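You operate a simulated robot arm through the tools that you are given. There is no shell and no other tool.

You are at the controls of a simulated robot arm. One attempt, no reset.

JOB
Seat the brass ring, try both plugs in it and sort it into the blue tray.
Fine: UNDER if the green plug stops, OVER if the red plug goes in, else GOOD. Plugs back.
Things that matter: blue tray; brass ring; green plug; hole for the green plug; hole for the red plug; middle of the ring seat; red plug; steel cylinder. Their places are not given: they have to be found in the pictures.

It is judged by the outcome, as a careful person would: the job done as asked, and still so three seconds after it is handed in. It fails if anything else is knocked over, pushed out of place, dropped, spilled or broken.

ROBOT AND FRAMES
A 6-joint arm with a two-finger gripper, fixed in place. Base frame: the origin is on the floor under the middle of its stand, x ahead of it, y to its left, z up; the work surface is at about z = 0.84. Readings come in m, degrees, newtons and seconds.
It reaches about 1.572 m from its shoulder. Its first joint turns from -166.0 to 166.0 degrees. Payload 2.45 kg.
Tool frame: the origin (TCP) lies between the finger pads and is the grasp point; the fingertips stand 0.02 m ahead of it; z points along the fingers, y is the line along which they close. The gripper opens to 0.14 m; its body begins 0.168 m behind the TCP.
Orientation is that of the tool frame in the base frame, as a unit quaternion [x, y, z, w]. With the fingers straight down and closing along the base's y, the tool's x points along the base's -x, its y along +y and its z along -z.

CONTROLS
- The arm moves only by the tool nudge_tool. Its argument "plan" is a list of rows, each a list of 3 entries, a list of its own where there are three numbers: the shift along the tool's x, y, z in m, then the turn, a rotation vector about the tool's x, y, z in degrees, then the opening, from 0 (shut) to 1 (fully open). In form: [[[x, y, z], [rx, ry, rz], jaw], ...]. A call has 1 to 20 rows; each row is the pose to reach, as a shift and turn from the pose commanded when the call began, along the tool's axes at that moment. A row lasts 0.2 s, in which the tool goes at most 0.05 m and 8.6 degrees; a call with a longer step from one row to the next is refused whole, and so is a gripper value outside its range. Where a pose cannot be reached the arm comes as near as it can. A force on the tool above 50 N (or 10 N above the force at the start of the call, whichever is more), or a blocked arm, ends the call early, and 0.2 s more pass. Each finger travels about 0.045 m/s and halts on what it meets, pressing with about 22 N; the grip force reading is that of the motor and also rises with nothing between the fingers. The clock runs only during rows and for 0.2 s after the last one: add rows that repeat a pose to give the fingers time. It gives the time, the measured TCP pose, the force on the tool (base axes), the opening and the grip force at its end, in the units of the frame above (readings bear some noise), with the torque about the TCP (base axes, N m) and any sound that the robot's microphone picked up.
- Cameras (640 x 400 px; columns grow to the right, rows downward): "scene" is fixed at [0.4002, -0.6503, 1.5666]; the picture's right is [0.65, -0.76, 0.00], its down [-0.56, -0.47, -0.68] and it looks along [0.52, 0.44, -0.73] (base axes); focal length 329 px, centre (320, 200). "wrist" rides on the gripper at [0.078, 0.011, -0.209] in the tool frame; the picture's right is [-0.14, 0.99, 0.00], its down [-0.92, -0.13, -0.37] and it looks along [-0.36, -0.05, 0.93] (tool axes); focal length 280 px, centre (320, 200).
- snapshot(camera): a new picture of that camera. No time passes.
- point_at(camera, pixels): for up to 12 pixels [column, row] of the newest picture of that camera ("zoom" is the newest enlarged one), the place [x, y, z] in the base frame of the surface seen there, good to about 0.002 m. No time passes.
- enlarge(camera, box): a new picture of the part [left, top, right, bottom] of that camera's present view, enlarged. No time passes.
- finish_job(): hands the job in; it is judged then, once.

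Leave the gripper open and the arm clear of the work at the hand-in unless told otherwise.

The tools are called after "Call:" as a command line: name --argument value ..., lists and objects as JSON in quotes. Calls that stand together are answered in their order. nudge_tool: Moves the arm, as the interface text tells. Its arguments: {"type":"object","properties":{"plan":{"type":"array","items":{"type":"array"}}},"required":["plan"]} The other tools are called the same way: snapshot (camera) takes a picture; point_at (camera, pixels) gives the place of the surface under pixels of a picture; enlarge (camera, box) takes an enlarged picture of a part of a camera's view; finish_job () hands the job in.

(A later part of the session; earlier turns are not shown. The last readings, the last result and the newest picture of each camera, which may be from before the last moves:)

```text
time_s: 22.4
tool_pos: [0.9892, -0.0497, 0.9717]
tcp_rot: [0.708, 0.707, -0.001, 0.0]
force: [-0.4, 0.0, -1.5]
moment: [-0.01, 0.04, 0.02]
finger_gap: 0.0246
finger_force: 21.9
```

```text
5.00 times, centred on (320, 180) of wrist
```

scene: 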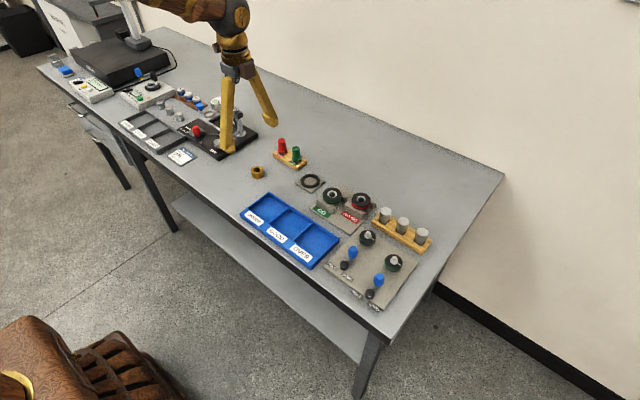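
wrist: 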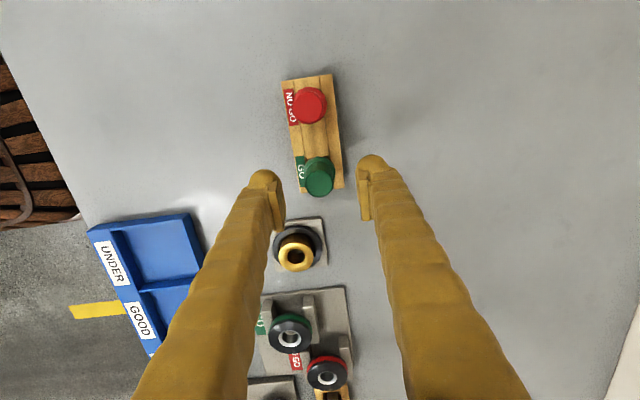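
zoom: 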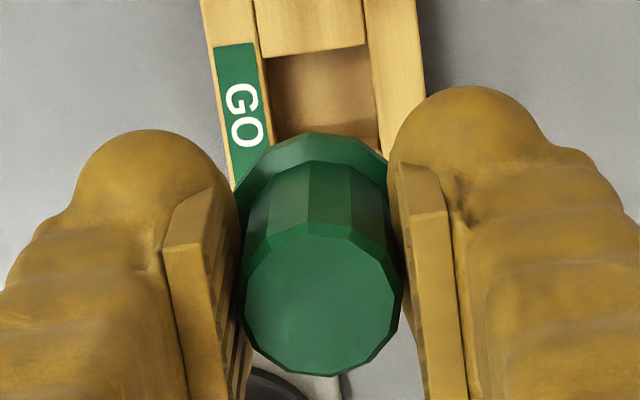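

The green plug is lifted and its steel gauge end is visible. I'll measure the plug geometry (gauge bottom, flange) and the empty green hole in the scene zoom.

Call:
enlarge --camera "scene" --box '[275, 110, 339, 165]'

Call:
point_at --camera "zoom" --pixels '[[335, 200], [335, 175], [345, 120], [310, 205], [350, 195], [330, 298], [300, 288], [355, 305]]'

```text
7.27 times, centred on (307, 138) of scene
```

zoom: 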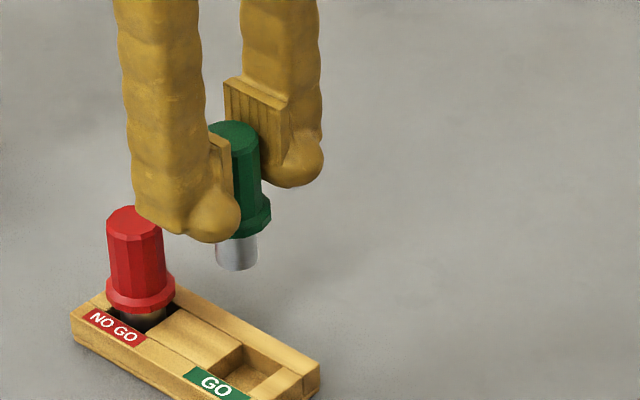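

```text
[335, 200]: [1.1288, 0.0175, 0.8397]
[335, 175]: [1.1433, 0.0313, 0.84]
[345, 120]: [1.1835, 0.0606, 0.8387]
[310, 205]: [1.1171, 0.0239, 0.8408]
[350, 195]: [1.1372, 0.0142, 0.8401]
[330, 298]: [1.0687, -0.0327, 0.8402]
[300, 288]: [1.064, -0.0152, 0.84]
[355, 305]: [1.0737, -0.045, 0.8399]
```

Now with the picture: gauge bottom at (238,268), gauge side (240,255), flange (262,215), and hole floor (250,365).

Call:
point_at --camera "zoom" --pixels '[[238, 267], [238, 255], [220, 255], [254, 250], [262, 215], [267, 208], [255, 232], [235, 128], [245, 365], [275, 365], [240, 350], [265, 378]]'

```text
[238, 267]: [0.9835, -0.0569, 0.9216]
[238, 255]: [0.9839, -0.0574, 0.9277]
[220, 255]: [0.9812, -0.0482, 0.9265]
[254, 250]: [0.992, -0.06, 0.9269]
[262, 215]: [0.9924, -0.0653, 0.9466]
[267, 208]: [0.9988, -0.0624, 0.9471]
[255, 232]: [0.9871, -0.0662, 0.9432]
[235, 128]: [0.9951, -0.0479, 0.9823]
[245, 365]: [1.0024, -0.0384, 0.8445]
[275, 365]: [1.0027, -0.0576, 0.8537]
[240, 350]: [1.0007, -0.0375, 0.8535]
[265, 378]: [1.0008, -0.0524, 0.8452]
```

The gauge bottom is about 49.5 mm below the TCP, and the flange underside about 29 mm below. So a fully entered plug means TCP z ≈ 0.9015, and a stopped one ≈ 0.92. I'm carrying it over the ring at (0.9506,-0.1443) and down to z 0.930.

Call:
nudge_tool --plan '[[[-0.024, -0.01, 0], [0, 0, 0], 0.1], [[-0.048, -0.02, 0], [0, 0, 0], 0.1], [[-0.072, -0.03, 0], [0, 0, 0], 0.1], [[-0.0948, -0.0399, 0], [0, 0, 0], 0.1], [[-0.0948, -0.0399, 0.02], [0, 0, 0], 0.1], [[-0.0948, -0.0399, 0.041], [0, 0, 0], 0.1], [[-0.0948, -0.0399, 0.041], [0, 0, 0], 0.1]]'

Call:
enlarge --camera "scene" --box '[275, 130, 355, 200]'

Call:
enlarge --camera "wrist" --box '[270, 120, 370, 220]'

```text
time_s: 24.0
tool_pos: [0.9501, -0.1442, 0.9307]
tcp_rot: [0.707, 0.708, 0.0, 0.001]
force: [0.1, -0.1, -1.4]
moment: [-0.01, 0.0, 0.02]
finger_gap: 0.0248
finger_force: 22.1
```

```text
5.71 times, centred on (315, 165) of scene
```

zoom: 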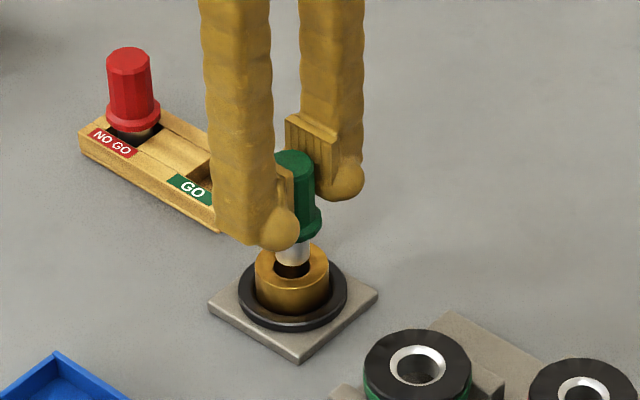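

```text
4.00 times, centred on (320, 170) of wrist
```

zoom: 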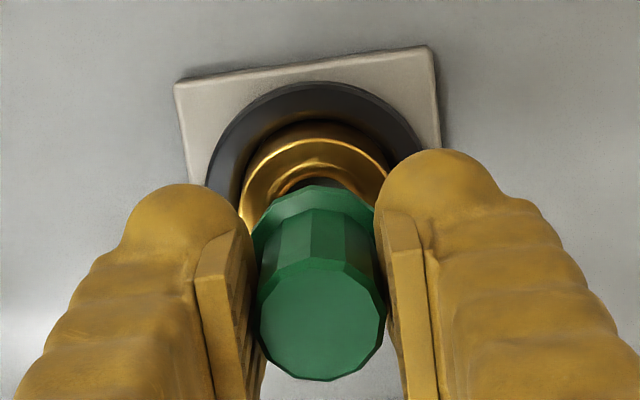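

The plug is hovering over the ring's hole. I'll verify the plug top's centre at zoom (321,320) against the target (0.9506,-0.1443).

Call:
point_at --camera "zoom" --pixels '[[265, 320], [377, 320], [321, 270], [321, 372], [280, 280], [362, 360], [362, 280], [280, 360]]'

```text
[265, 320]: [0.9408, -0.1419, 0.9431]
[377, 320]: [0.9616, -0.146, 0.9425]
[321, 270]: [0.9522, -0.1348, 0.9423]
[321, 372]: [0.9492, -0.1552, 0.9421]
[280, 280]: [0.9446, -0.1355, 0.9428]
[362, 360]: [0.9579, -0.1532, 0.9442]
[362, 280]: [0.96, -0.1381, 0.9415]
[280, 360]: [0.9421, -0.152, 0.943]
```

The plug centre is (0.951,-0.1446), within about 0.5 mm. I'll lower 10 mm so the gauge end reaches the chamfer.

Call:
nudge_tool --plan '[[[0, 0, 0.004], [0, 0, 0], 0.1], [[0, 0, 0.008], [0, 0, 0], 0.1], [[0, 0, 0.01], [0, 0, 0], 0.1], [[0, 0, 0.01], [0, 0, 0], 0.1]]'

```text
time_s: 25.0
tool_pos: [0.9507, -0.1436, 0.919]
tcp_rot: [0.707, 0.707, 0.0, 0.001]
force: [-0.2, -0.3, -1.5]
moment: [0.02, 0.01, 0.01]
finger_gap: 0.0248
finger_force: 21.6
```

No contact yet at 0.919. I'll creep down in 1 mm steps.

Call:
nudge_tool --plan '[[[0, 0, 0.001], [0, 0, 0], 0.1], [[0, 0, 0.002], [0, 0, 0], 0.1], [[0, 0, 0.002], [0, 0, 0], 0.1]]'

```text
time_s: 25.8
tool_pos: [0.95, -0.1448, 0.9179]
tcp_rot: [0.708, 0.707, 0.0, 0.0]
force: [-1.2, 0.5, -2.6]
moment: [-0.01, -0.01, -0.03]
finger_gap: 0.0246
finger_force: 22.1
```

Call:
nudge_tool --plan '[[[0, 0, 0.001], [0, 0, 0], 0.1], [[0, 0, 0.002], [0, 0, 0], 0.1], [[0, 0, 0.002], [0, 0, 0], 0.1]]'

Call:
enlarge --camera "scene" --box '[275, 140, 355, 200]'

```text
time_s: 26.6
tool_pos: [0.9507, -0.1442, 0.9158]
tcp_rot: [0.707, 0.707, 0.0, 0.0]
force: [0.4, 0.2, -1.4]
moment: [0.0, -0.01, 0.03]
finger_gap: 0.0246
finger_force: 21.9
```

```text
6.67 times, centred on (315, 170) of scene
```

zoom: 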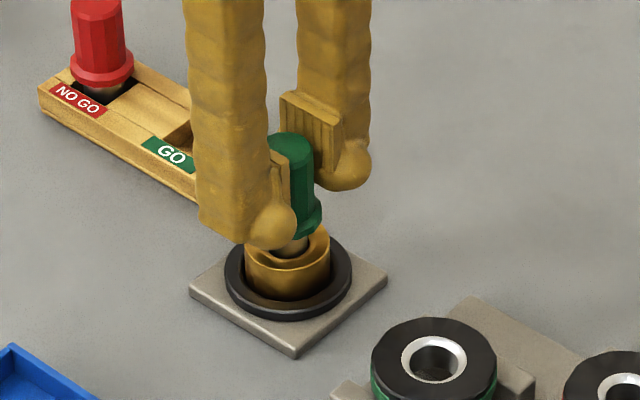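

The gauge bottom should now be about 6 mm below the ring's top with no resistance, so it appears to be entering. I'll continue down in small steps.

Call:
nudge_tool --plan '[[[0, 0, 0.001], [0, 0, 0], 0.1], [[0, 0, 0.002], [0, 0, 0], 0.1], [[0, 0, 0.003], [0, 0, 0], 0.1], [[0, 0, 0.003], [0, 0, 0], 0.1]]'

```text
time_s: 27.6
tool_pos: [0.951, -0.1442, 0.9126]
tcp_rot: [0.707, 0.707, 0.0, 0.0]
force: [-0.5, 0.3, -2.0]
moment: [0.01, -0.02, 0.0]
finger_gap: 0.0249
finger_force: 22.6
```

Call:
nudge_tool --plan '[[[0, 0, 0.001], [0, 0, 0], 0.1], [[0, 0, 0.002], [0, 0, 0], 0.1], [[0, 0, 0.003], [0, 0, 0], 0.1], [[0, 0, 0.004], [0, 0, 0], 0.1], [[0, 0, 0.004], [0, 0, 0], 0.1]]'

Call:
enlarge --camera "scene" --box '[275, 140, 355, 200]'

```text
time_s: 28.8
tool_pos: [0.9508, -0.1442, 0.9098]
tcp_rot: [0.707, 0.707, -0.001, 0.0]
force: [0.2, 0.2, -2.0]
moment: [0.0, 0.01, 0.04]
finger_gap: 0.0248
finger_force: 21.6
```

```text
6.67 times, centred on (315, 170) of scene
```

zoom: 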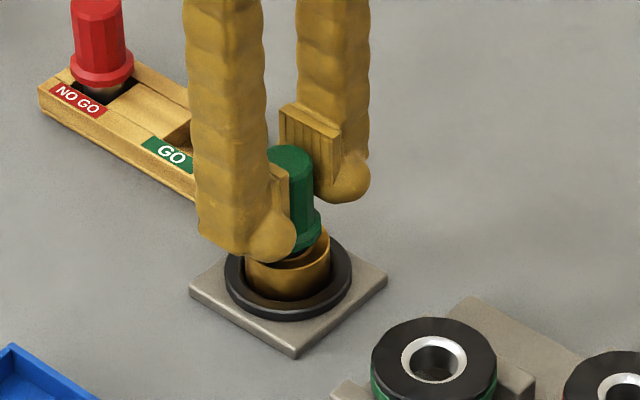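

The green plug is sliding in freely at TCP 0.909. I'll continue toward flange contact, expected at about 0.9015.

Call:
nudge_tool --plan '[[[0, 0, 0.001], [0, 0, 0], 0.1], [[0, 0, 0.002], [0, 0, 0], 0.1], [[0, 0, 0.003], [0, 0, 0], 0.1], [[0, 0, 0.004], [0, 0, 0], 0.1], [[0, 0, 0.005], [0, 0, 0], 0.1], [[0, 0, 0.005], [0, 0, 0], 0.1]]'

```text
time_s: 30.2
tool_pos: [0.9506, -0.1444, 0.9033]
tcp_rot: [0.708, 0.707, 0.0, 0.0]
force: [-0.3, -0.2, -1.3]
moment: [0.01, 0.01, 0.03]
finger_gap: 0.0246
finger_force: 22.3
```

Call:
nudge_tool --plan '[[[0, 0, 0.0007], [0, 0, 0], 0.1], [[0, 0, 0.0014], [0, 0, 0], 0.1], [[0, 0, 0.002], [0, 0, 0], 0.1], [[0, 0, 0.002], [0, 0, 0], 0.1]]'

Call:
enlarge --camera "scene" --box '[275, 140, 355, 200]'

```text
time_s: 31.2
tool_pos: [0.9501, -0.1451, 0.9017]
tcp_rot: [0.707, 0.707, 0.0, 0.0]
force: [0.0, 1.6, 3.4]
moment: [0.05, 0.07, -0.05]
finger_gap: 0.0249
finger_force: 21.7
```

```text
6.67 times, centred on (315, 170) of scene
```

zoom: 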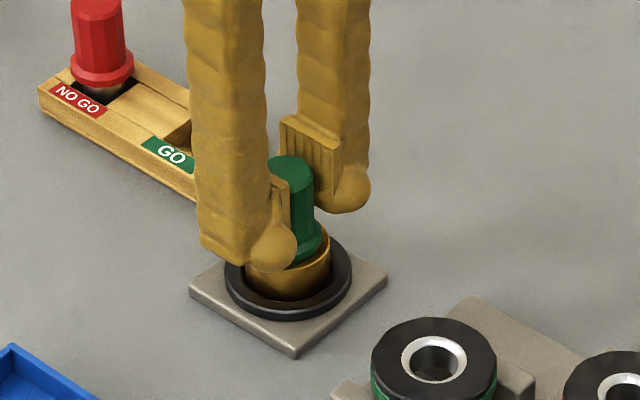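

The flange meets the ring's top at TCP 0.9017 with +3.4 N, so the green plug went fully in. The ring is not UNDER. I'll withdraw straight up, gently so as not to drag the ring.

Call:
nudge_tool --plan '[[[0, 0, -0.003], [0, 0, 0], 0.1], [[0, 0, -0.007], [0, 0, 0], 0.1], [[0, 0, -0.012], [0, 0, 0], 0.1], [[0, 0, -0.018], [0, 0, 0], 0.1], [[0, 0, -0.025], [0, 0, 0], 0.1], [[0, 0, -0.032], [0, 0, 0], 0.1], [[0, 0, -0.032], [0, 0, 0], 0.1]]'

Call:
enlarge --camera "scene" --box '[275, 130, 355, 200]'

```text
time_s: 32.8
tool_pos: [0.9506, -0.1432, 0.9347]
tcp_rot: [0.707, 0.707, 0.0, 0.001]
force: [-0.2, 0.0, -0.9]
moment: [0.02, 0.05, 0.02]
finger_gap: 0.0243
finger_force: 22.3
```

```text
5.71 times, centred on (315, 165) of scene
```

zoom: 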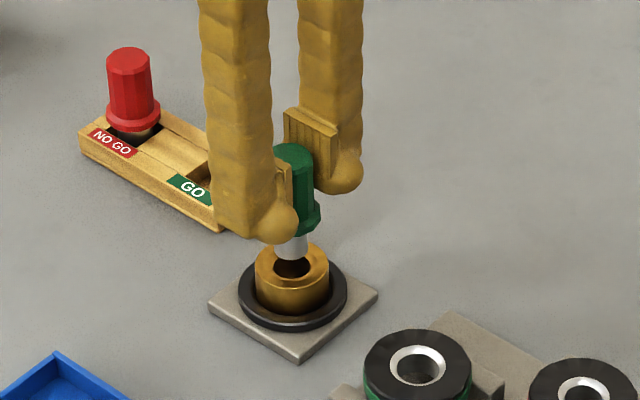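

The plug came out clean and the ring stayed put. Now I take the green plug up and back over its hole at commanded (0.9905,-0.0495), then down to about 10 mm above the stand.

Call:
nudge_tool --plan '[[[0, 0, -0.02], [0, 0, 0], 0.1], [[0, 0, -0.041], [0, 0, 0], 0.1], [[0.024, 0.01, -0.041], [0, 0, 0], 0.1], [[0.048, 0.02, -0.041], [0, 0, 0], 0.1], [[0.072, 0.03, -0.041], [0, 0, 0], 0.1], [[0.0948, 0.0399, -0.041], [0, 0, 0], 0.1], [[0.0948, 0.0399, -0.02], [0, 0, 0], 0.1], [[0.0948, 0.0399, 0.008], [0, 0, 0], 0.1], [[0.0948, 0.0399, 0.015], [0, 0, 0], 0.1], [[0.0948, 0.0399, 0.015], [0, 0, 0], 0.1]]'

Call:
enlarge --camera "scene" --box '[250, 110, 346, 180]'

Call:
enlarge --camera "wrist" --box '[270, 130, 370, 220]'

```text
time_s: 35.0
tool_pos: [0.9906, -0.0496, 0.9174]
tcp_rot: [0.707, 0.707, 0.0, 0.0]
force: [0.5, -0.2, -1.9]
moment: [0.01, -0.03, 0.01]
finger_gap: 0.0246
finger_force: 22.2
```

```text
5.71 times, centred on (298, 145) of scene
```

zoom: 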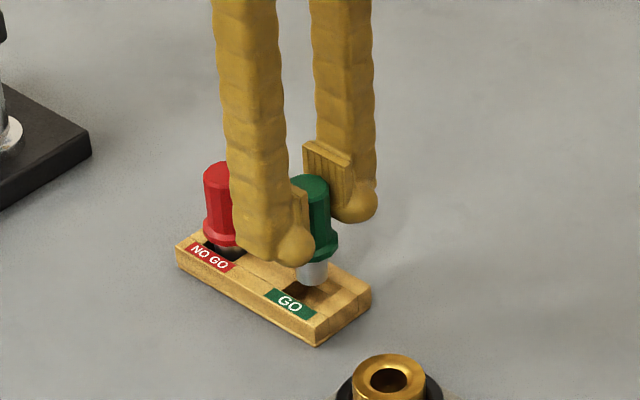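

```text
4.44 times, centred on (320, 175) of wrist
```

zoom: 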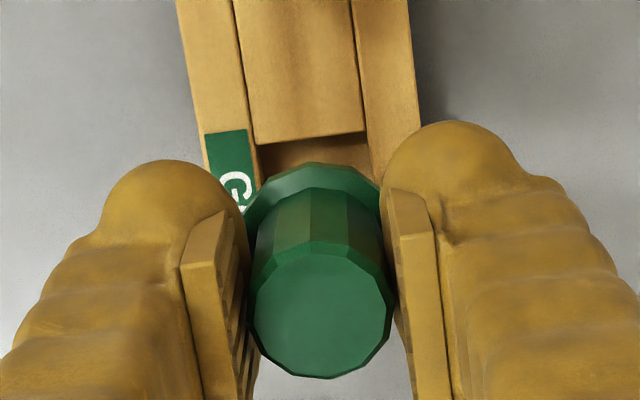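

The plug is aligned over its hole. I'll lower 18 mm into the hole and watch the force.

Call:
nudge_tool --plan '[[[0, 0, 0.005], [0, 0, 0], 0.1], [[0, 0, 0.01], [0, 0, 0], 0.1], [[0, 0, 0.014], [0, 0, 0], 0.1], [[0, 0, 0.018], [0, 0, 0], 0.1], [[0, 0, 0.02], [0, 0, 0], 0.1], [[0, 0, 0.02], [0, 0, 0], 0.1]]'

```text
time_s: 36.4
tool_pos: [0.9908, -0.0487, 0.8989]
tcp_rot: [0.708, 0.707, 0.0, 0.0]
force: [-0.3, -0.9, -2.3]
moment: [0.02, 0.0, -0.01]
finger_gap: 0.0247
finger_force: 22.8
```

No contact yet at 0.899, which is expected since it was picked at 0.896. Creeping down.

Call:
nudge_tool --plan '[[[0, 0, 0.001], [0, 0, 0], 0.1], [[0, 0, 0.002], [0, 0, 0], 0.1], [[0, 0, 0.0025], [0, 0, 0], 0.1], [[0, 0, 0.0025], [0, 0, 0], 0.1]]'

```text
time_s: 37.4
tool_pos: [0.9904, -0.0492, 0.8959]
tcp_rot: [0.707, 0.707, 0.0, 0.001]
force: [-0.1, 0.2, -2.1]
moment: [0.02, 0.01, 0.02]
finger_gap: 0.0248
finger_force: 21.8
```

Call:
nudge_tool --plan '[[[0, 0, 0.0005], [0, 0, 0], 0.1], [[0, 0, 0.001], [0, 0, 0], 0.1], [[0, 0, 0.001], [0, 0, 0], 0.1]]'

```text
time_s: 38.2
tool_pos: [0.9917, -0.0509, 0.8957]
tcp_rot: [0.707, 0.707, 0.001, 0.0]
force: [-2.2, -1.1, 15.5]
moment: [-0.07, 0.09, 0.0]
finger_gap: 0.0249
finger_force: 21.8
```

There is contact with the hole floor: +15.5 N at 0.8957, the same height it was picked from. I'll back off half a millimetre and open to release.

Call:
nudge_tool --plan '[[[0, 0, -0.0005], [0, 0, 0], 0.1], [[0, 0, -0.0005], [0, 0, 0], 0.25], [[0, 0, -0.0005], [0, 0, 0], 0.43], [[0, 0, -0.0005], [0, 0, 0], 0.43], [[0, 0, -0.0005], [0, 0, 0], 0.43]]'

Call:
enlarge --camera "wrist" --box '[270, 130, 370, 220]'

```text
time_s: 39.4
tool_pos: [0.9899, -0.0498, 0.8954]
tcp_rot: [0.708, 0.707, 0.0, 0.0]
force: [0.8, -0.4, -0.3]
moment: [-0.03, -0.01, 0.02]
finger_gap: 0.0603
finger_force: 0.0
```

```text
4.44 times, centred on (320, 175) of wrist
```

zoom: 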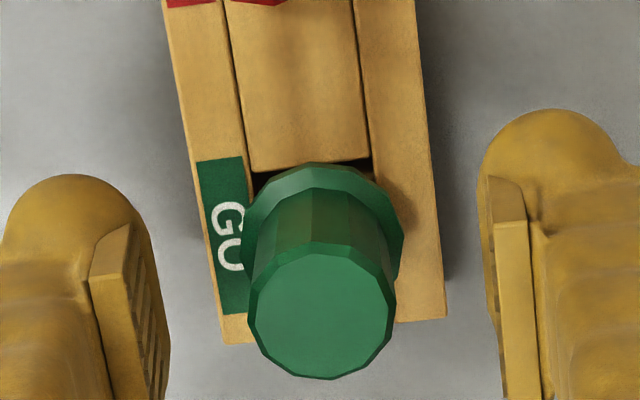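

The green plug stands back in its hole. I'll rise, move over the red plug at (0.9905,0.0152), and come down to z 0.935.

Call:
nudge_tool --plan '[[[0, 0, -0.02], [0, 0, 0], 0.43], [[0, 0, -0.055], [0, 0, 0], 0.43], [[0, 0, -0.084], [0, 0, 0], 0.43], [[0.03, 0, -0.084], [0, 0, 0], 0.43], [[0.0647, 0, -0.084], [0, 0, 0], 0.43], [[0.0647, 0, -0.06], [0, 0, 0], 0.43], [[0.0647, 0, -0.039], [0, 0, 0], 0.43], [[0.0647, 0, -0.039], [0, 0, 0], 0.43]]'

Call:
snapshot --camera "wrist"

Call:
enlarge --camera "wrist" --box '[270, 140, 370, 220]'

```text
time_s: 41.2
tool_pos: [0.9911, 0.0155, 0.9349]
tcp_rot: [0.707, 0.707, 0.0, 0.0]
force: [-0.8, -0.5, -0.1]
moment: [0.01, -0.01, -0.01]
finger_gap: 0.0605
finger_force: 0.1
```

```text
taken
```

wrist: 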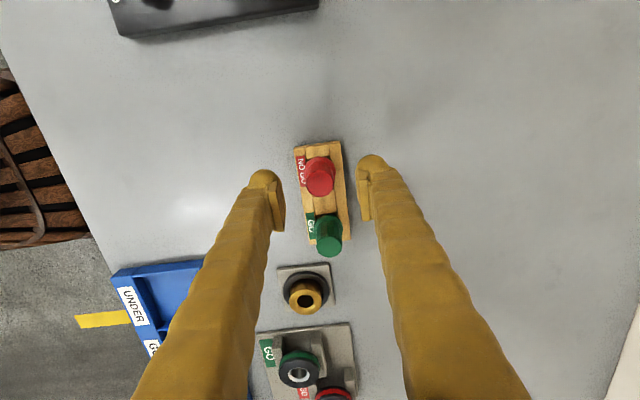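

```text
5.00 times, centred on (320, 180) of wrist
```

zoom: 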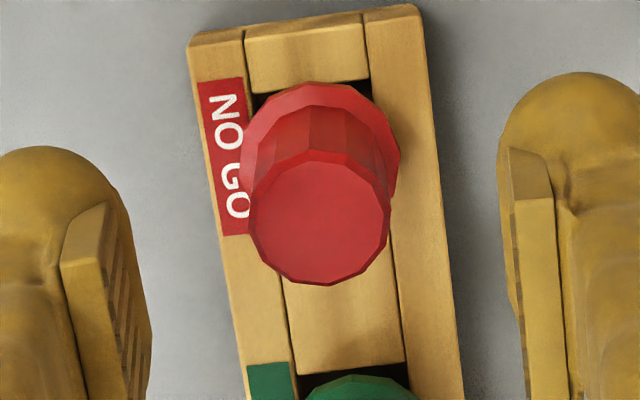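

The red plug's top spans columns 250–390 and rows 150–284 in the zoom. I'll check its centre.

Call:
point_at --camera "zoom" --pixels '[[260, 218], [380, 218], [320, 160], [320, 276], [275, 175], [365, 262], [365, 175], [275, 262]]'

```text
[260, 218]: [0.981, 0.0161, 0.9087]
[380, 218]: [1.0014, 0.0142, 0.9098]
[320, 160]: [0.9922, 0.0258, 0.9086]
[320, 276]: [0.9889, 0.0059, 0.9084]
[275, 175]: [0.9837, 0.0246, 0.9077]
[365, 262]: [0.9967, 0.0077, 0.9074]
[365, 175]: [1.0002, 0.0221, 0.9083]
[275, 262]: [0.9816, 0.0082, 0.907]
```

The red centre is (0.9907,0.0156), only 0.4 mm off. I'll descend to 0.896 and close.

Call:
nudge_tool --plan '[[[0.0003, 0, 0.015], [0, 0, 0], 0.43], [[0.0003, 0, 0.03], [0, 0, 0], 0.43], [[0.0003, 0, 0.039], [0, 0, 0], 0.43], [[0.0003, 0, 0.039], [0, 0, 0], 0.3], [[0.0003, 0, 0.039], [0, 0, 0], 0.2], [[0.0003, 0, 0.039], [0, 0, 0], 0.1], [[0.0003, 0, 0.039], [0, 0, 0], 0.1], [[0.0003, 0, 0.039], [0, 0, 0], 0.1]]'

Call:
enlarge --camera "wrist" --box '[270, 140, 370, 220]'

```text
time_s: 43.0
tool_pos: [0.9901, 0.0154, 0.8968]
tcp_rot: [0.707, 0.707, 0.0, 0.0]
force: [-0.1, 0.3, 0.2]
moment: [-0.03, -0.01, 0.01]
finger_gap: 0.0244
finger_force: 21.7
```

```text
5.00 times, centred on (320, 180) of wrist
```

zoom: 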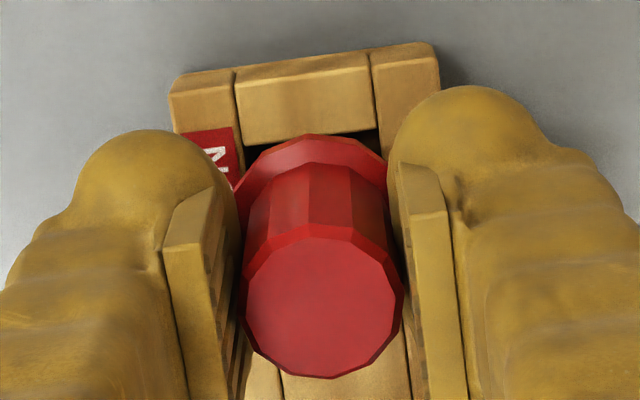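

The red plug is gripped (24.4 mm, 22 N). Lifting 80 mm straight up.

Call:
nudge_tool --plan '[[[0, 0, -0.008], [0, 0, 0], 0.1], [[0, 0, -0.025], [0, 0, 0], 0.1], [[0, 0, -0.05], [0, 0, 0], 0.1], [[0, 0, -0.08], [0, 0, 0], 0.1], [[0, 0, -0.08], [0, 0, 0], 0.1]]'

Call:
enlarge --camera "scene" --box '[250, 90, 346, 170]'

Call:
enlarge --camera "wrist" --box '[270, 140, 370, 220]'

```text
time_s: 44.2
tool_pos: [0.9905, 0.0154, 0.9777]
tcp_rot: [0.707, 0.707, 0.001, 0.001]
force: [-0.1, 0.1, -1.4]
moment: [0.01, 0.02, 0.01]
finger_gap: 0.0246
finger_force: 21.8
```

```text
5.00 times, centred on (298, 130) of scene
```

zoom: 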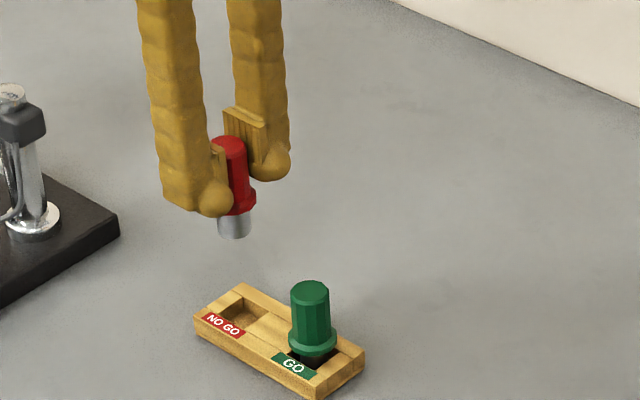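

```text
5.00 times, centred on (320, 180) of wrist
```

zoom: 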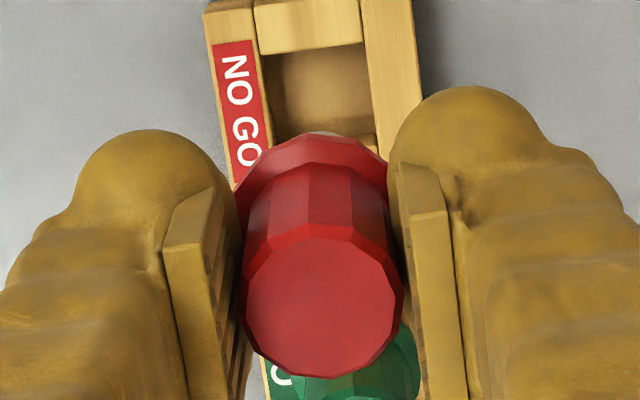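

The red plug is lifted and the green one is standing undisturbed. I'll rise another 14 mm, cross to the ring, and come down to z 0.930.

Call:
nudge_tool --plan '[[[0, 0, -0.014], [0, 0, 0], 0.1], [[-0.04, -0.01, -0.014], [0, 0, 0], 0.1], [[-0.08, -0.02, -0.014], [0, 0, 0], 0.1], [[-0.12, -0.03, -0.014], [0, 0, 0], 0.1], [[-0.1598, -0.0399, -0.014], [0, 0, 0], 0.1], [[-0.1598, -0.0399, 0.01], [0, 0, 0], 0.1], [[-0.1598, -0.0399, 0.035], [0, 0, 0], 0.1], [[-0.1598, -0.0399, 0.046], [0, 0, 0], 0.1], [[-0.1598, -0.0399, 0.046], [0, 0, 0], 0.1]]'

Call:
enlarge --camera "scene" --box '[275, 130, 355, 200]'

Call:
enlarge --camera "wrist" --box '[270, 130, 370, 220]'

```text
time_s: 46.2
tool_pos: [0.9494, -0.1452, 0.9297]
tcp_rot: [0.707, 0.707, 0.0, 0.0]
force: [0.1, 1.0, -1.6]
moment: [-0.02, 0.03, 0.01]
finger_gap: 0.0247
finger_force: 21.9
```

```text
5.71 times, centred on (315, 165) of scene
```

zoom: 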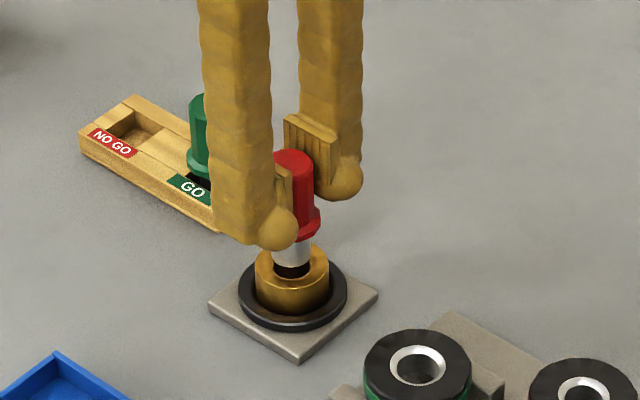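

```text
4.44 times, centred on (320, 175) of wrist
```

zoom: 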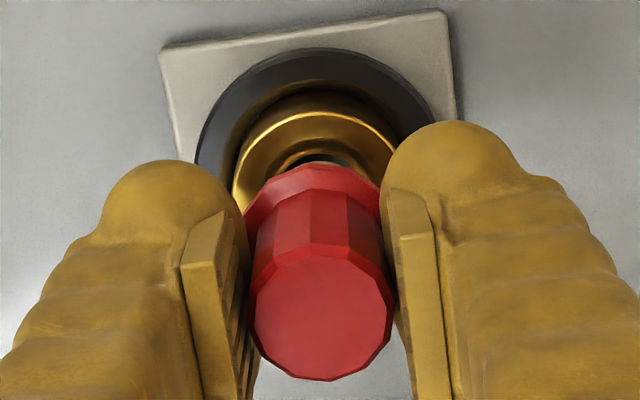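

The red plug hovers over the ring. I'll check its top centre at zoom (321,318).

Call:
point_at --camera "zoom" --pixels '[[260, 318], [382, 318], [321, 263], [321, 372], [275, 275], [367, 361], [367, 275], [275, 361], [315, 105], [245, 160], [393, 140], [315, 130]]'

```text
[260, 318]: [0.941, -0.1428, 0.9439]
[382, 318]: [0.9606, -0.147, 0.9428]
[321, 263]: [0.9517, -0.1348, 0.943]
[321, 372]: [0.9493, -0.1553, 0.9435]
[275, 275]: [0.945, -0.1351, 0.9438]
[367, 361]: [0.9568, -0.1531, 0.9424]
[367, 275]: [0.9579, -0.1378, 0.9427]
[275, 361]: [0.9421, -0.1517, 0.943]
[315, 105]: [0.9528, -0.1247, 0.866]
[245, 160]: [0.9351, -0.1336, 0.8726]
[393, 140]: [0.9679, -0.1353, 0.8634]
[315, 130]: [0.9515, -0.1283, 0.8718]
```

The plug is centred at (0.9506,-0.1447). I'll lower 10 mm to the chamfer, as before.

Call:
nudge_tool --plan '[[[0, 0, 0.004], [0, 0, 0], 0.1], [[0, 0, 0.008], [0, 0, 0], 0.1], [[0, 0, 0.01], [0, 0, 0], 0.1], [[0, 0, 0.01], [0, 0, 0], 0.1]]'

Call:
nudge_tool --plan '[[[0, 0, 0.0007], [0, 0, 0], 0.1], [[0, 0, 0.0014], [0, 0, 0], 0.1], [[0, 0, 0.0014], [0, 0, 0], 0.1]]'

```text
time_s: 47.2
tool_pos: [0.9508, -0.1447, 0.9205]
tcp_rot: [0.707, 0.708, 0.0, 0.001]
force: [-0.7, 2.0, 23.4]
moment: [0.04, 0.04, 0.01]
finger_gap: 0.0248
finger_force: 22.4
```

```text
time_s: 48.0
tool_pos: [0.9496, -0.1443, 0.9185]
tcp_rot: [0.707, 0.707, 0.0, 0.001]
force: [3.1, -0.6, 21.6]
moment: [-0.04, -0.04, 0.02]
finger_gap: 0.0246
finger_force: 22.0
```

There was contact at TCP 0.920 with 23 N. The further 1.4 mm added no force, so the plug may have slipped in the fingers. The gauge end seems to have stopped at the chamfer, where the green one passed freely. I'll look before concluding.

Call:
enlarge --camera "scene" --box '[285, 145, 345, 195]'

Call:
enlarge --camera "wrist" --box '[270, 130, 370, 220]'

```text
8.00 times, centred on (315, 170) of scene
```

zoom: 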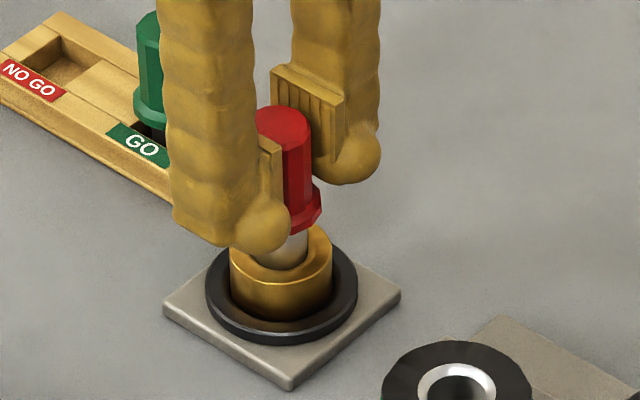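

```text
4.44 times, centred on (320, 175) of wrist
```

zoom: 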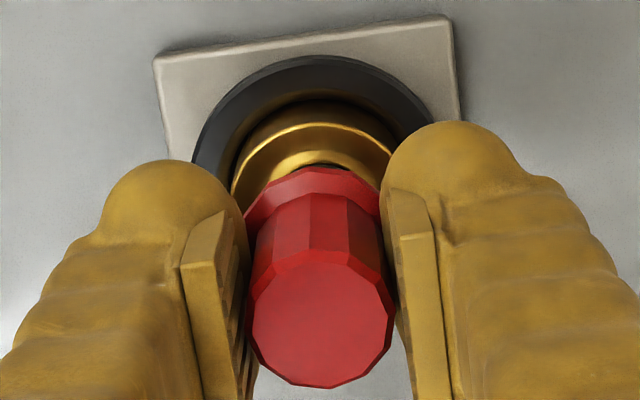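

The red plug is standing on the ring's chamfer. I'll read its top height to see how deep it is and how much it slipped.

Call:
point_at --camera "zoom" --pixels '[[321, 320], [300, 300], [345, 300], [300, 350], [345, 350], [265, 325], [380, 325], [321, 270], [321, 375]]'

```text
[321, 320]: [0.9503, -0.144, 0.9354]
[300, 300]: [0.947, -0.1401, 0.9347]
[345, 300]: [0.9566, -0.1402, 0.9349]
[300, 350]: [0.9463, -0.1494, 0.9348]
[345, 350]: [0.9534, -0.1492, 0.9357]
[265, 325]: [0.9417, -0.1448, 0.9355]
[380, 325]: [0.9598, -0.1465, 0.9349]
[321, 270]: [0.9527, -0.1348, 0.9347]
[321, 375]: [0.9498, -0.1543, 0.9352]
```

The red plug's top is at 0.935, so its gauge end is at about 0.872, level with the ring's top. It has stopped at the mouth. To be sure this isn't a misalignment, I'll lift it 12 mm and compare the gauge diameter with the hole in close-up.

Call:
nudge_tool --plan '[[[0, 0, -0.003], [0, 0, 0], 0.1], [[0, 0, -0.007], [0, 0, 0], 0.1], [[0, 0, -0.012], [0, 0, 0], 0.1], [[0, 0, -0.012], [0, 0, 0], 0.1]]'

Call:
enlarge --camera "scene" --box '[293, 150, 333, 190]'

```text
time_s: 49.0
tool_pos: [0.9492, -0.1441, 0.9296]
tcp_rot: [0.707, 0.707, 0.0, -0.001]
force: [0.5, 0.1, -1.4]
moment: [-0.01, -0.02, -0.03]
finger_gap: 0.0248
finger_force: 21.7
```

```text
10.00 times, centred on (313, 170) of scene
```

zoom: 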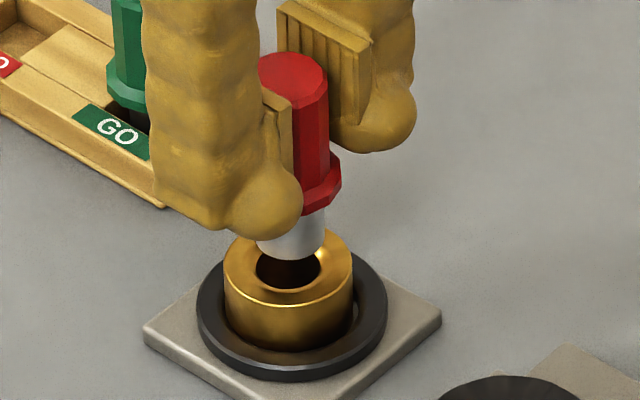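

In close-up the red gauge (~70 px) is as wide as or wider than the hole (~67 px), and it's clearly thicker than the green one. To rule out misalignment, I'll repeat with a light press at the centre and at small sideways offsets, watching whether it ever drops in. First, the centre again, down to just at contact.

Call:
nudge_tool --plan '[[[0, 0, 0.005], [0, 0, 0], 0.1], [[0, 0, 0.01], [0, 0, 0], 0.1], [[0, 0, 0.0115], [0, 0, 0], 0.1], [[0, 0, 0.012], [0, 0, 0], 0.1], [[0, 0, 0.012], [0, 0, 0], 0.1]]'

```text
time_s: 50.2
tool_pos: [0.9503, -0.1438, 0.9188]
tcp_rot: [0.707, 0.707, 0.001, 0.001]
force: [-7.8, -0.7, 21.3]
moment: [-0.08, 0.06, -0.02]
finger_gap: 0.0247
finger_force: 21.9
```

Again it stopped at the same height: 21 N, with a −7.8 N sideways push in x. I'll ease to a lighter press and shift toward −x to follow that force and see whether it falls in.

Call:
nudge_tool --plan '[[[0, 0, -0.0006], [0, 0, 0], 0.1], [[0, -0.0004, -0.0006], [0, 0, 0], 0.1], [[0, -0.0008, -0.0006], [0, 0, 0], 0.1], [[0, -0.0008, -0.0006], [0, 0, 0], 0.1]]'

```text
time_s: 51.2
tool_pos: [0.9489, -0.145, 0.9183]
tcp_rot: [0.707, 0.707, 0.001, -0.001]
force: [1.6, -0.5, 8.0]
moment: [-0.01, -0.2, -0.01]
finger_gap: 0.0249
finger_force: 21.8
```

The sideways force is gone (1.6 N) and it still presses at 8 N, so the plug is centred on the mouth. I'll press down 0.6 mm again here.

Call:
nudge_tool --plan '[[[0, 0.0003, 0.0003], [0, 0, 0], 0.1], [[0, 0.0003, 0.0006], [0, 0, 0], 0.1], [[0, 0.0003, 0.0006], [0, 0, 0], 0.1]]'

```text
time_s: 52.0
tool_pos: [0.949, -0.1438, 0.919]
tcp_rot: [0.707, 0.707, 0.0, 0.0]
force: [-2.4, -1.3, 7.9]
moment: [-0.07, -0.02, 0.0]
finger_gap: 0.0248
finger_force: 21.2
```

The force is only 7.9 N now. I'll press a further 0.6 mm and see whether it goes deeper or just stops.

Call:
nudge_tool --plan '[[[0, 0, 0.0003], [0, 0, 0], 0.1], [[0, 0, 0.0006], [0, 0, 0], 0.1], [[0, 0, 0.0006], [0, 0, 0], 0.1]]'

Call:
enlarge --camera "wrist" --box '[270, 130, 370, 220]'

Call:
point_at --camera "zoom" --pixels '[[321, 320], [300, 300], [345, 300], [300, 350], [345, 350], [265, 325], [380, 325], [321, 275], [321, 370]]'

```text
time_s: 52.8
tool_pos: [0.9501, -0.1433, 0.9185]
tcp_rot: [0.707, 0.707, 0.0, 0.0]
force: [-2.6, -2.2, 13.6]
moment: [-0.14, -0.05, 0.0]
finger_gap: 0.0245
finger_force: 22.1
```

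```text
4.44 times, centred on (320, 175) of wrist
```

zoom: 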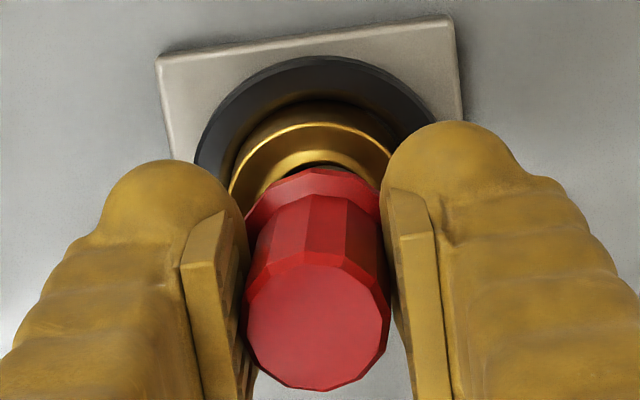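

```text
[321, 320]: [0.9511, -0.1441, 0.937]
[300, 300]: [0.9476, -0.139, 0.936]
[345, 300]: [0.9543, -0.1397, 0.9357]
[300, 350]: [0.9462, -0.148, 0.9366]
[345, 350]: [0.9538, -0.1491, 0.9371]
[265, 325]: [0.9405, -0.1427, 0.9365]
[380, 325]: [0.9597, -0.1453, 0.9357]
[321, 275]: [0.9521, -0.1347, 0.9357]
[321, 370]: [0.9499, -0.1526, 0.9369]
```

The plug's top is now at 0.936. It hasn't gone in at all and is only tipping or slipping slightly in the pads, so it is stopping. I'll lift off and measure both diameters at very high zoom for confirmation.

Call:
nudge_tool --plan '[[[0, 0.0005, -0.003], [0, 0, 0], 0.1], [[0, 0.0005, -0.007], [0, 0, 0], 0.1], [[0, 0.0005, -0.012], [0, 0, 0], 0.1], [[0, 0.0005, -0.016], [0, 0, 0], 0.1], [[0, 0.0005, -0.016], [0, 0, 0], 0.1]]'

Call:
enlarge --camera "scene" --box '[302, 162, 326, 178]'

Call:
enlarge --camera "scene" --box '[300, 170, 328, 186]'

Call:
enlarge --camera "wrist" --box '[270, 130, 370, 220]'

```text
time_s: 54.0
tool_pos: [0.951, -0.1443, 0.9344]
tcp_rot: [0.707, 0.707, 0.0, 0.001]
force: [-0.1, -0.3, -1.7]
moment: [-0.03, -0.02, -0.05]
finger_gap: 0.0245
finger_force: 22.1
```

```text
16.00 times, centred on (314, 170) of scene
```

zoom: 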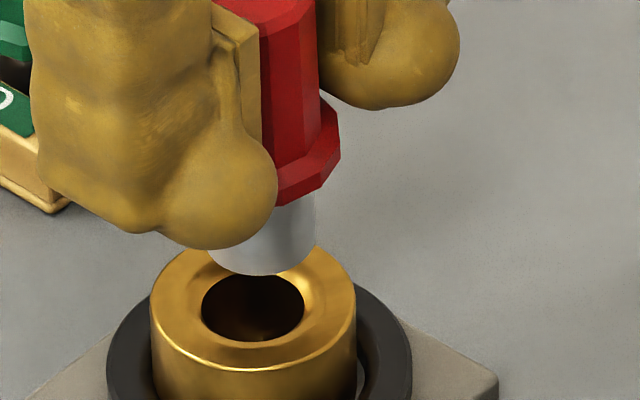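

```text
16.00 times, centred on (314, 178) of scene
```

zoom: 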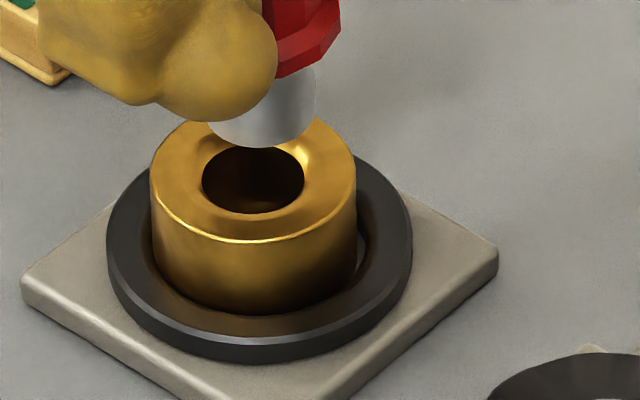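

```text
4.44 times, centred on (320, 175) of wrist
```

zoom: 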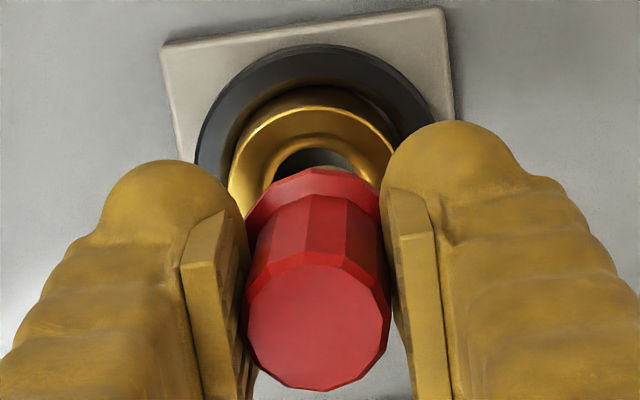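

Measured against the ring's 39.0 mm OD (206 px), the hole is about 102 px, or 19.3 mm. The red gauge is about 109 px, or 20.4 mm. The red plug can't go in and the green did, so the verdict is GOOD. Before putting the red plug back, I'll check how it sits in the grip, since it slipped up and maybe tilted a bit.

Call:
point_at --camera "zoom" --pixels '[[260, 325], [378, 325], [318, 275], [318, 375], [275, 285], [360, 370], [360, 285], [275, 370], [318, 325], [318, 178], [260, 205], [372, 200]]'

Call:
enlarge --camera "scene" --box '[293, 140, 333, 175]'

```text
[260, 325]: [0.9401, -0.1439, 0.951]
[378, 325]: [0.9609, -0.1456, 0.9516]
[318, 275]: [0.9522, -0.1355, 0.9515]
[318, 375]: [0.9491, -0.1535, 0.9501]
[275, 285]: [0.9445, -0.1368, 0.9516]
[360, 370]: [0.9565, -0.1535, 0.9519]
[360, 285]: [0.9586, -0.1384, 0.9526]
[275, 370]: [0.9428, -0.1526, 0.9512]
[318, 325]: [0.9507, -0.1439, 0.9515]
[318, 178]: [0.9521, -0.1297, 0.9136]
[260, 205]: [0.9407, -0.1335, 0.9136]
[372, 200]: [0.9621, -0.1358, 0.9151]
```

```text
11.43 times, centred on (313, 158) of scene
```

zoom: 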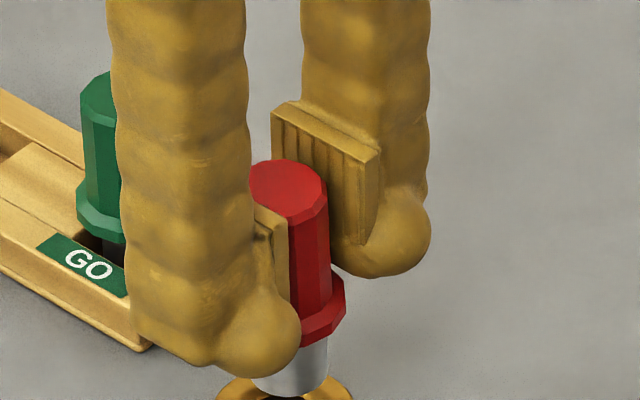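

The plug is level in the grip, just 4.5 mm higher than before (top 17.4 mm above the TCP). I'll take it up and over to the red hole at (0.9905,0.0155), then down to z 0.918, just above the stand.

Call:
nudge_tool --plan '[[[0, 0, -0.03], [0, 0, 0], 0.1], [[0, 0, -0.06], [0, 0, 0], 0.1], [[0.04, 0.01, -0.06], [0, 0, 0], 0.1], [[0.08, 0.02, -0.06], [0, 0, 0], 0.1], [[0.12, 0.03, -0.06], [0, 0, 0], 0.1], [[0.1598, 0.0399, -0.06], [0, 0, 0], 0.1], [[0.1598, 0.0399, -0.03], [0, 0, 0], 0.1], [[0.1598, 0.0399, 0.0], [0, 0, 0], 0.1], [[0.1598, 0.0399, 0.016], [0, 0, 0], 0.1], [[0.1598, 0.0399, 0.016], [0, 0, 0], 0.1]]'

Call:
enlarge --camera "scene" --box '[250, 110, 330, 170]'

Call:
enlarge --camera "wrist" --box '[270, 130, 370, 220]'

```text
time_s: 56.2
tool_pos: [0.9911, 0.0167, 0.9181]
tcp_rot: [0.708, 0.707, 0.0, 0.0]
force: [-0.2, -1.0, -1.3]
moment: [-0.02, 0.02, -0.03]
finger_gap: 0.0245
finger_force: 22.1
```

```text
6.67 times, centred on (290, 140) of scene
```

zoom: 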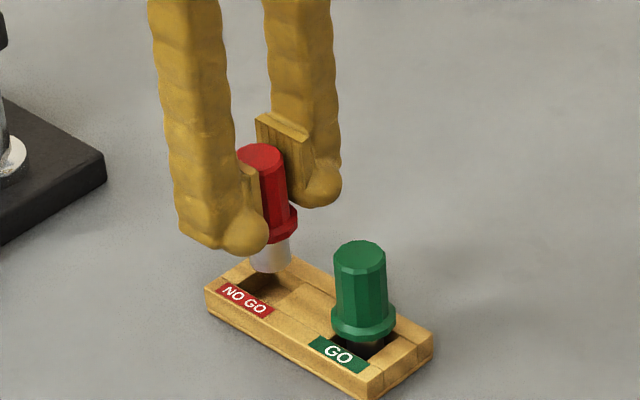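

```text
4.44 times, centred on (320, 175) of wrist
```

zoom: 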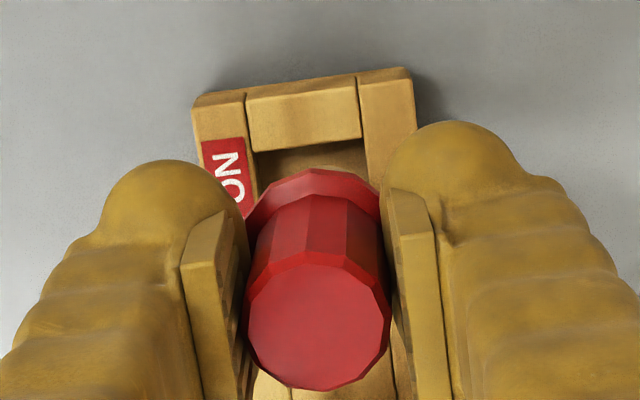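

Aligned over the NO GO hole. I'll lower 22 mm, short of the expected floor contact at TCP ≈ 0.8915.

Call:
nudge_tool --plan '[[[0, 0, 0.006], [0, 0, 0], 0.1], [[0, 0, 0.012], [0, 0, 0], 0.1], [[0, 0, 0.017], [0, 0, 0], 0.1], [[0, 0, 0.021], [0, 0, 0], 0.1], [[0, 0, 0.0235], [0, 0, 0], 0.1], [[0, 0, 0.0235], [0, 0, 0], 0.1]]'

```text
time_s: 57.6
tool_pos: [0.9889, 0.0152, 0.8944]
tcp_rot: [0.708, 0.707, 0.0, -0.001]
force: [-1.1, -0.4, -0.4]
moment: [-0.02, -0.02, 0.02]
finger_gap: 0.0247
finger_force: 22.5
```

No contact yet. I'll creep down 1.5 mm.

Call:
nudge_tool --plan '[[[0, 0, 0.0007], [0, 0, 0], 0.1], [[0, 0, 0.0015], [0, 0, 0], 0.1], [[0, 0, 0.0015], [0, 0, 0], 0.1]]'

```text
time_s: 58.4
tool_pos: [0.9898, 0.0158, 0.8926]
tcp_rot: [0.707, 0.707, 0.0, 0.0]
force: [1.2, 0.3, -0.7]
moment: [-0.02, -0.01, -0.02]
finger_gap: 0.0246
finger_force: 22.5
```

Call:
nudge_tool --plan '[[[0, 0, 0.0007], [0, 0, 0], 0.1], [[0, 0, 0.0013], [0, 0, 0], 0.1], [[0, 0, 0.0013], [0, 0, 0], 0.1]]'

```text
time_s: 59.2
tool_pos: [0.9907, 0.0151, 0.8912]
tcp_rot: [0.707, 0.707, 0.0, 0.0]
force: [0.0, -0.3, 1.4]
moment: [-0.03, 0.02, 0.05]
finger_gap: 0.0249
finger_force: 21.4
```

Contact is just beginning (+1.4 N at 0.891). I'll go half a millimetre more to confirm.

Call:
nudge_tool --plan '[[[0, 0, 0.0005], [0, 0, 0], 0.1], [[0, 0, 0.0005], [0, 0, 0], 0.1]]'

```text
time_s: 59.8
tool_pos: [0.9909, 0.0165, 0.8907]
tcp_rot: [0.707, 0.707, -0.001, 0.0]
force: [1.7, -0.6, 6.1]
moment: [0.01, 0.04, 0.0]
finger_gap: 0.0247
finger_force: 21.6
```

The red plug is standing on the hole's floor (+6.1 N). I'll release by opening to 60 mm.

Call:
nudge_tool --plan '[[[0, 0, -0.0003], [0, 0, 0], 0.2], [[0, 0, -0.0003], [0, 0, 0], 0.3], [[0, 0, -0.0003], [0, 0, 0], 0.43], [[0, 0, -0.0003], [0, 0, 0], 0.43], [[0, 0, -0.0003], [0, 0, 0], 0.43]]'

Call:
enlarge --camera "wrist" --box '[270, 130, 370, 220]'

Call:
enlarge --camera "scene" --box '[250, 110, 330, 170]'

```text
time_s: 61.0
tool_pos: [0.9896, 0.016, 0.8914]
tcp_rot: [0.707, 0.708, 0.0, 0.001]
force: [-0.8, 0.9, -0.1]
moment: [-0.01, -0.02, -0.01]
finger_gap: 0.0602
finger_force: 0.1
```

```text
4.44 times, centred on (320, 175) of wrist
```

zoom: 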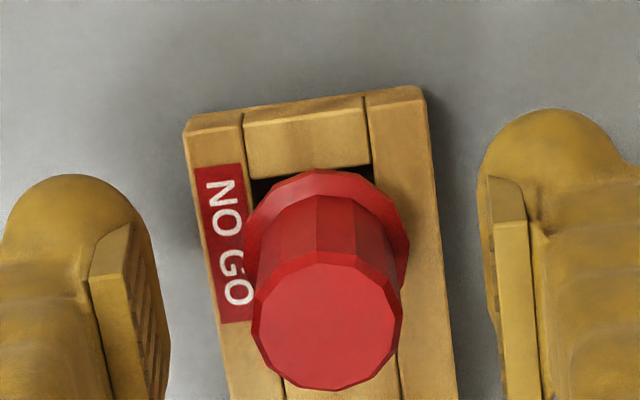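

```text
6.67 times, centred on (290, 140) of scene
```

zoom: 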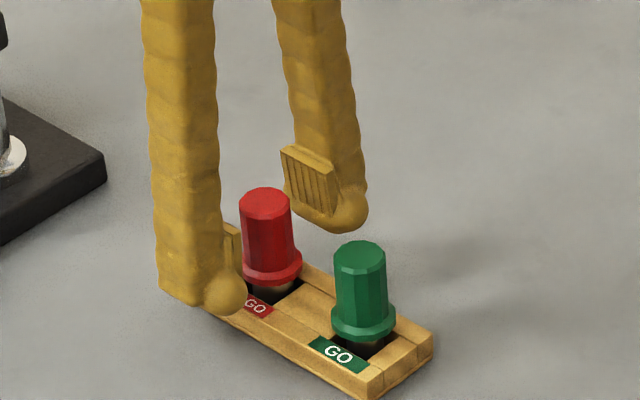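

Both plugs are back in their holes. I'll rise and return above the ring at (0.9506,-0.1443), z 0.95, then look.

Call:
nudge_tool --plan '[[[0, 0, -0.03], [0, 0, 0], 0.43], [[0, 0, -0.065], [0, 0, 0], 0.43], [[0, 0, -0.0985], [0, 0, 0], 0.43], [[-0.04, -0.01, -0.0985], [0, 0, 0], 0.43], [[-0.08, -0.02, -0.0985], [0, 0, 0], 0.43], [[-0.12, -0.03, -0.0985], [0, 0, 0], 0.43], [[-0.1598, -0.0399, -0.0985], [0, 0, 0], 0.43], [[-0.1598, -0.0399, -0.0585], [0, 0, 0], 0.43], [[-0.1598, -0.0399, -0.0585], [0, 0, 0], 0.43]]'

Call:
snapshot --camera "wrist"

Call:
enlarge --camera "wrist" --box '[280, 140, 360, 200]'

```text
time_s: 63.0
tool_pos: [0.9483, -0.1451, 0.9509]
tcp_rot: [0.707, 0.707, 0.0, 0.0]
force: [0.9, 0.4, 1.3]
moment: [0.04, -0.04, 0.0]
finger_gap: 0.06
finger_force: 0.0
```

```text
taken
```

wrist: 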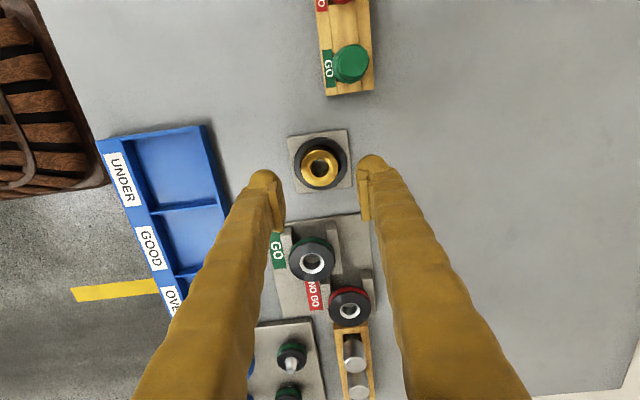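

```text
6.67 times, centred on (320, 170) of wrist
```

zoom: 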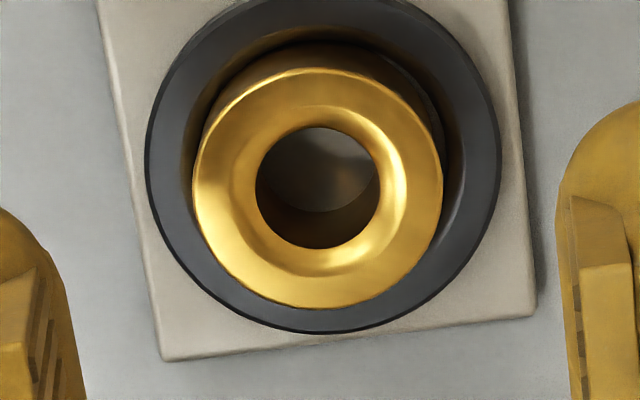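

The ring's top face spans columns 193–442 and rows 68–308, so the centre is about (318,188). Checking its place before picking it up.

Call:
point_at --camera "zoom" --pixels '[[210, 188], [426, 188], [318, 82], [318, 294], [242, 112], [394, 264], [394, 112], [242, 264]]'

Call:
point_at --camera "wrist" --pixels '[[155, 209], [215, 200], [180, 236], [190, 276], [170, 272], [200, 240], [222, 262], [175, 240], [165, 225], [212, 212]]'

```text
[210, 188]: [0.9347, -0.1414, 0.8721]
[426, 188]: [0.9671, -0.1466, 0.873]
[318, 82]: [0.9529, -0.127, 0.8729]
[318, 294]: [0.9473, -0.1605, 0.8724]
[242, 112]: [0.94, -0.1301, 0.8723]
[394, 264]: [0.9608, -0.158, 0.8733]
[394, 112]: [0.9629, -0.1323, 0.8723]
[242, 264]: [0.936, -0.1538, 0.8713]
```

```text
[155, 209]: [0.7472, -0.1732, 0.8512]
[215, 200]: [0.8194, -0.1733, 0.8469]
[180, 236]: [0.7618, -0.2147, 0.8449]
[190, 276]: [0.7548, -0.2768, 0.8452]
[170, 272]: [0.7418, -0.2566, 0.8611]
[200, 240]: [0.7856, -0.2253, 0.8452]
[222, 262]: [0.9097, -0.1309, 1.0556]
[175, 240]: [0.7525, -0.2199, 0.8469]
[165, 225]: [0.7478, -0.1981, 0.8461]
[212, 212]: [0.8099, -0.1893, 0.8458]
```

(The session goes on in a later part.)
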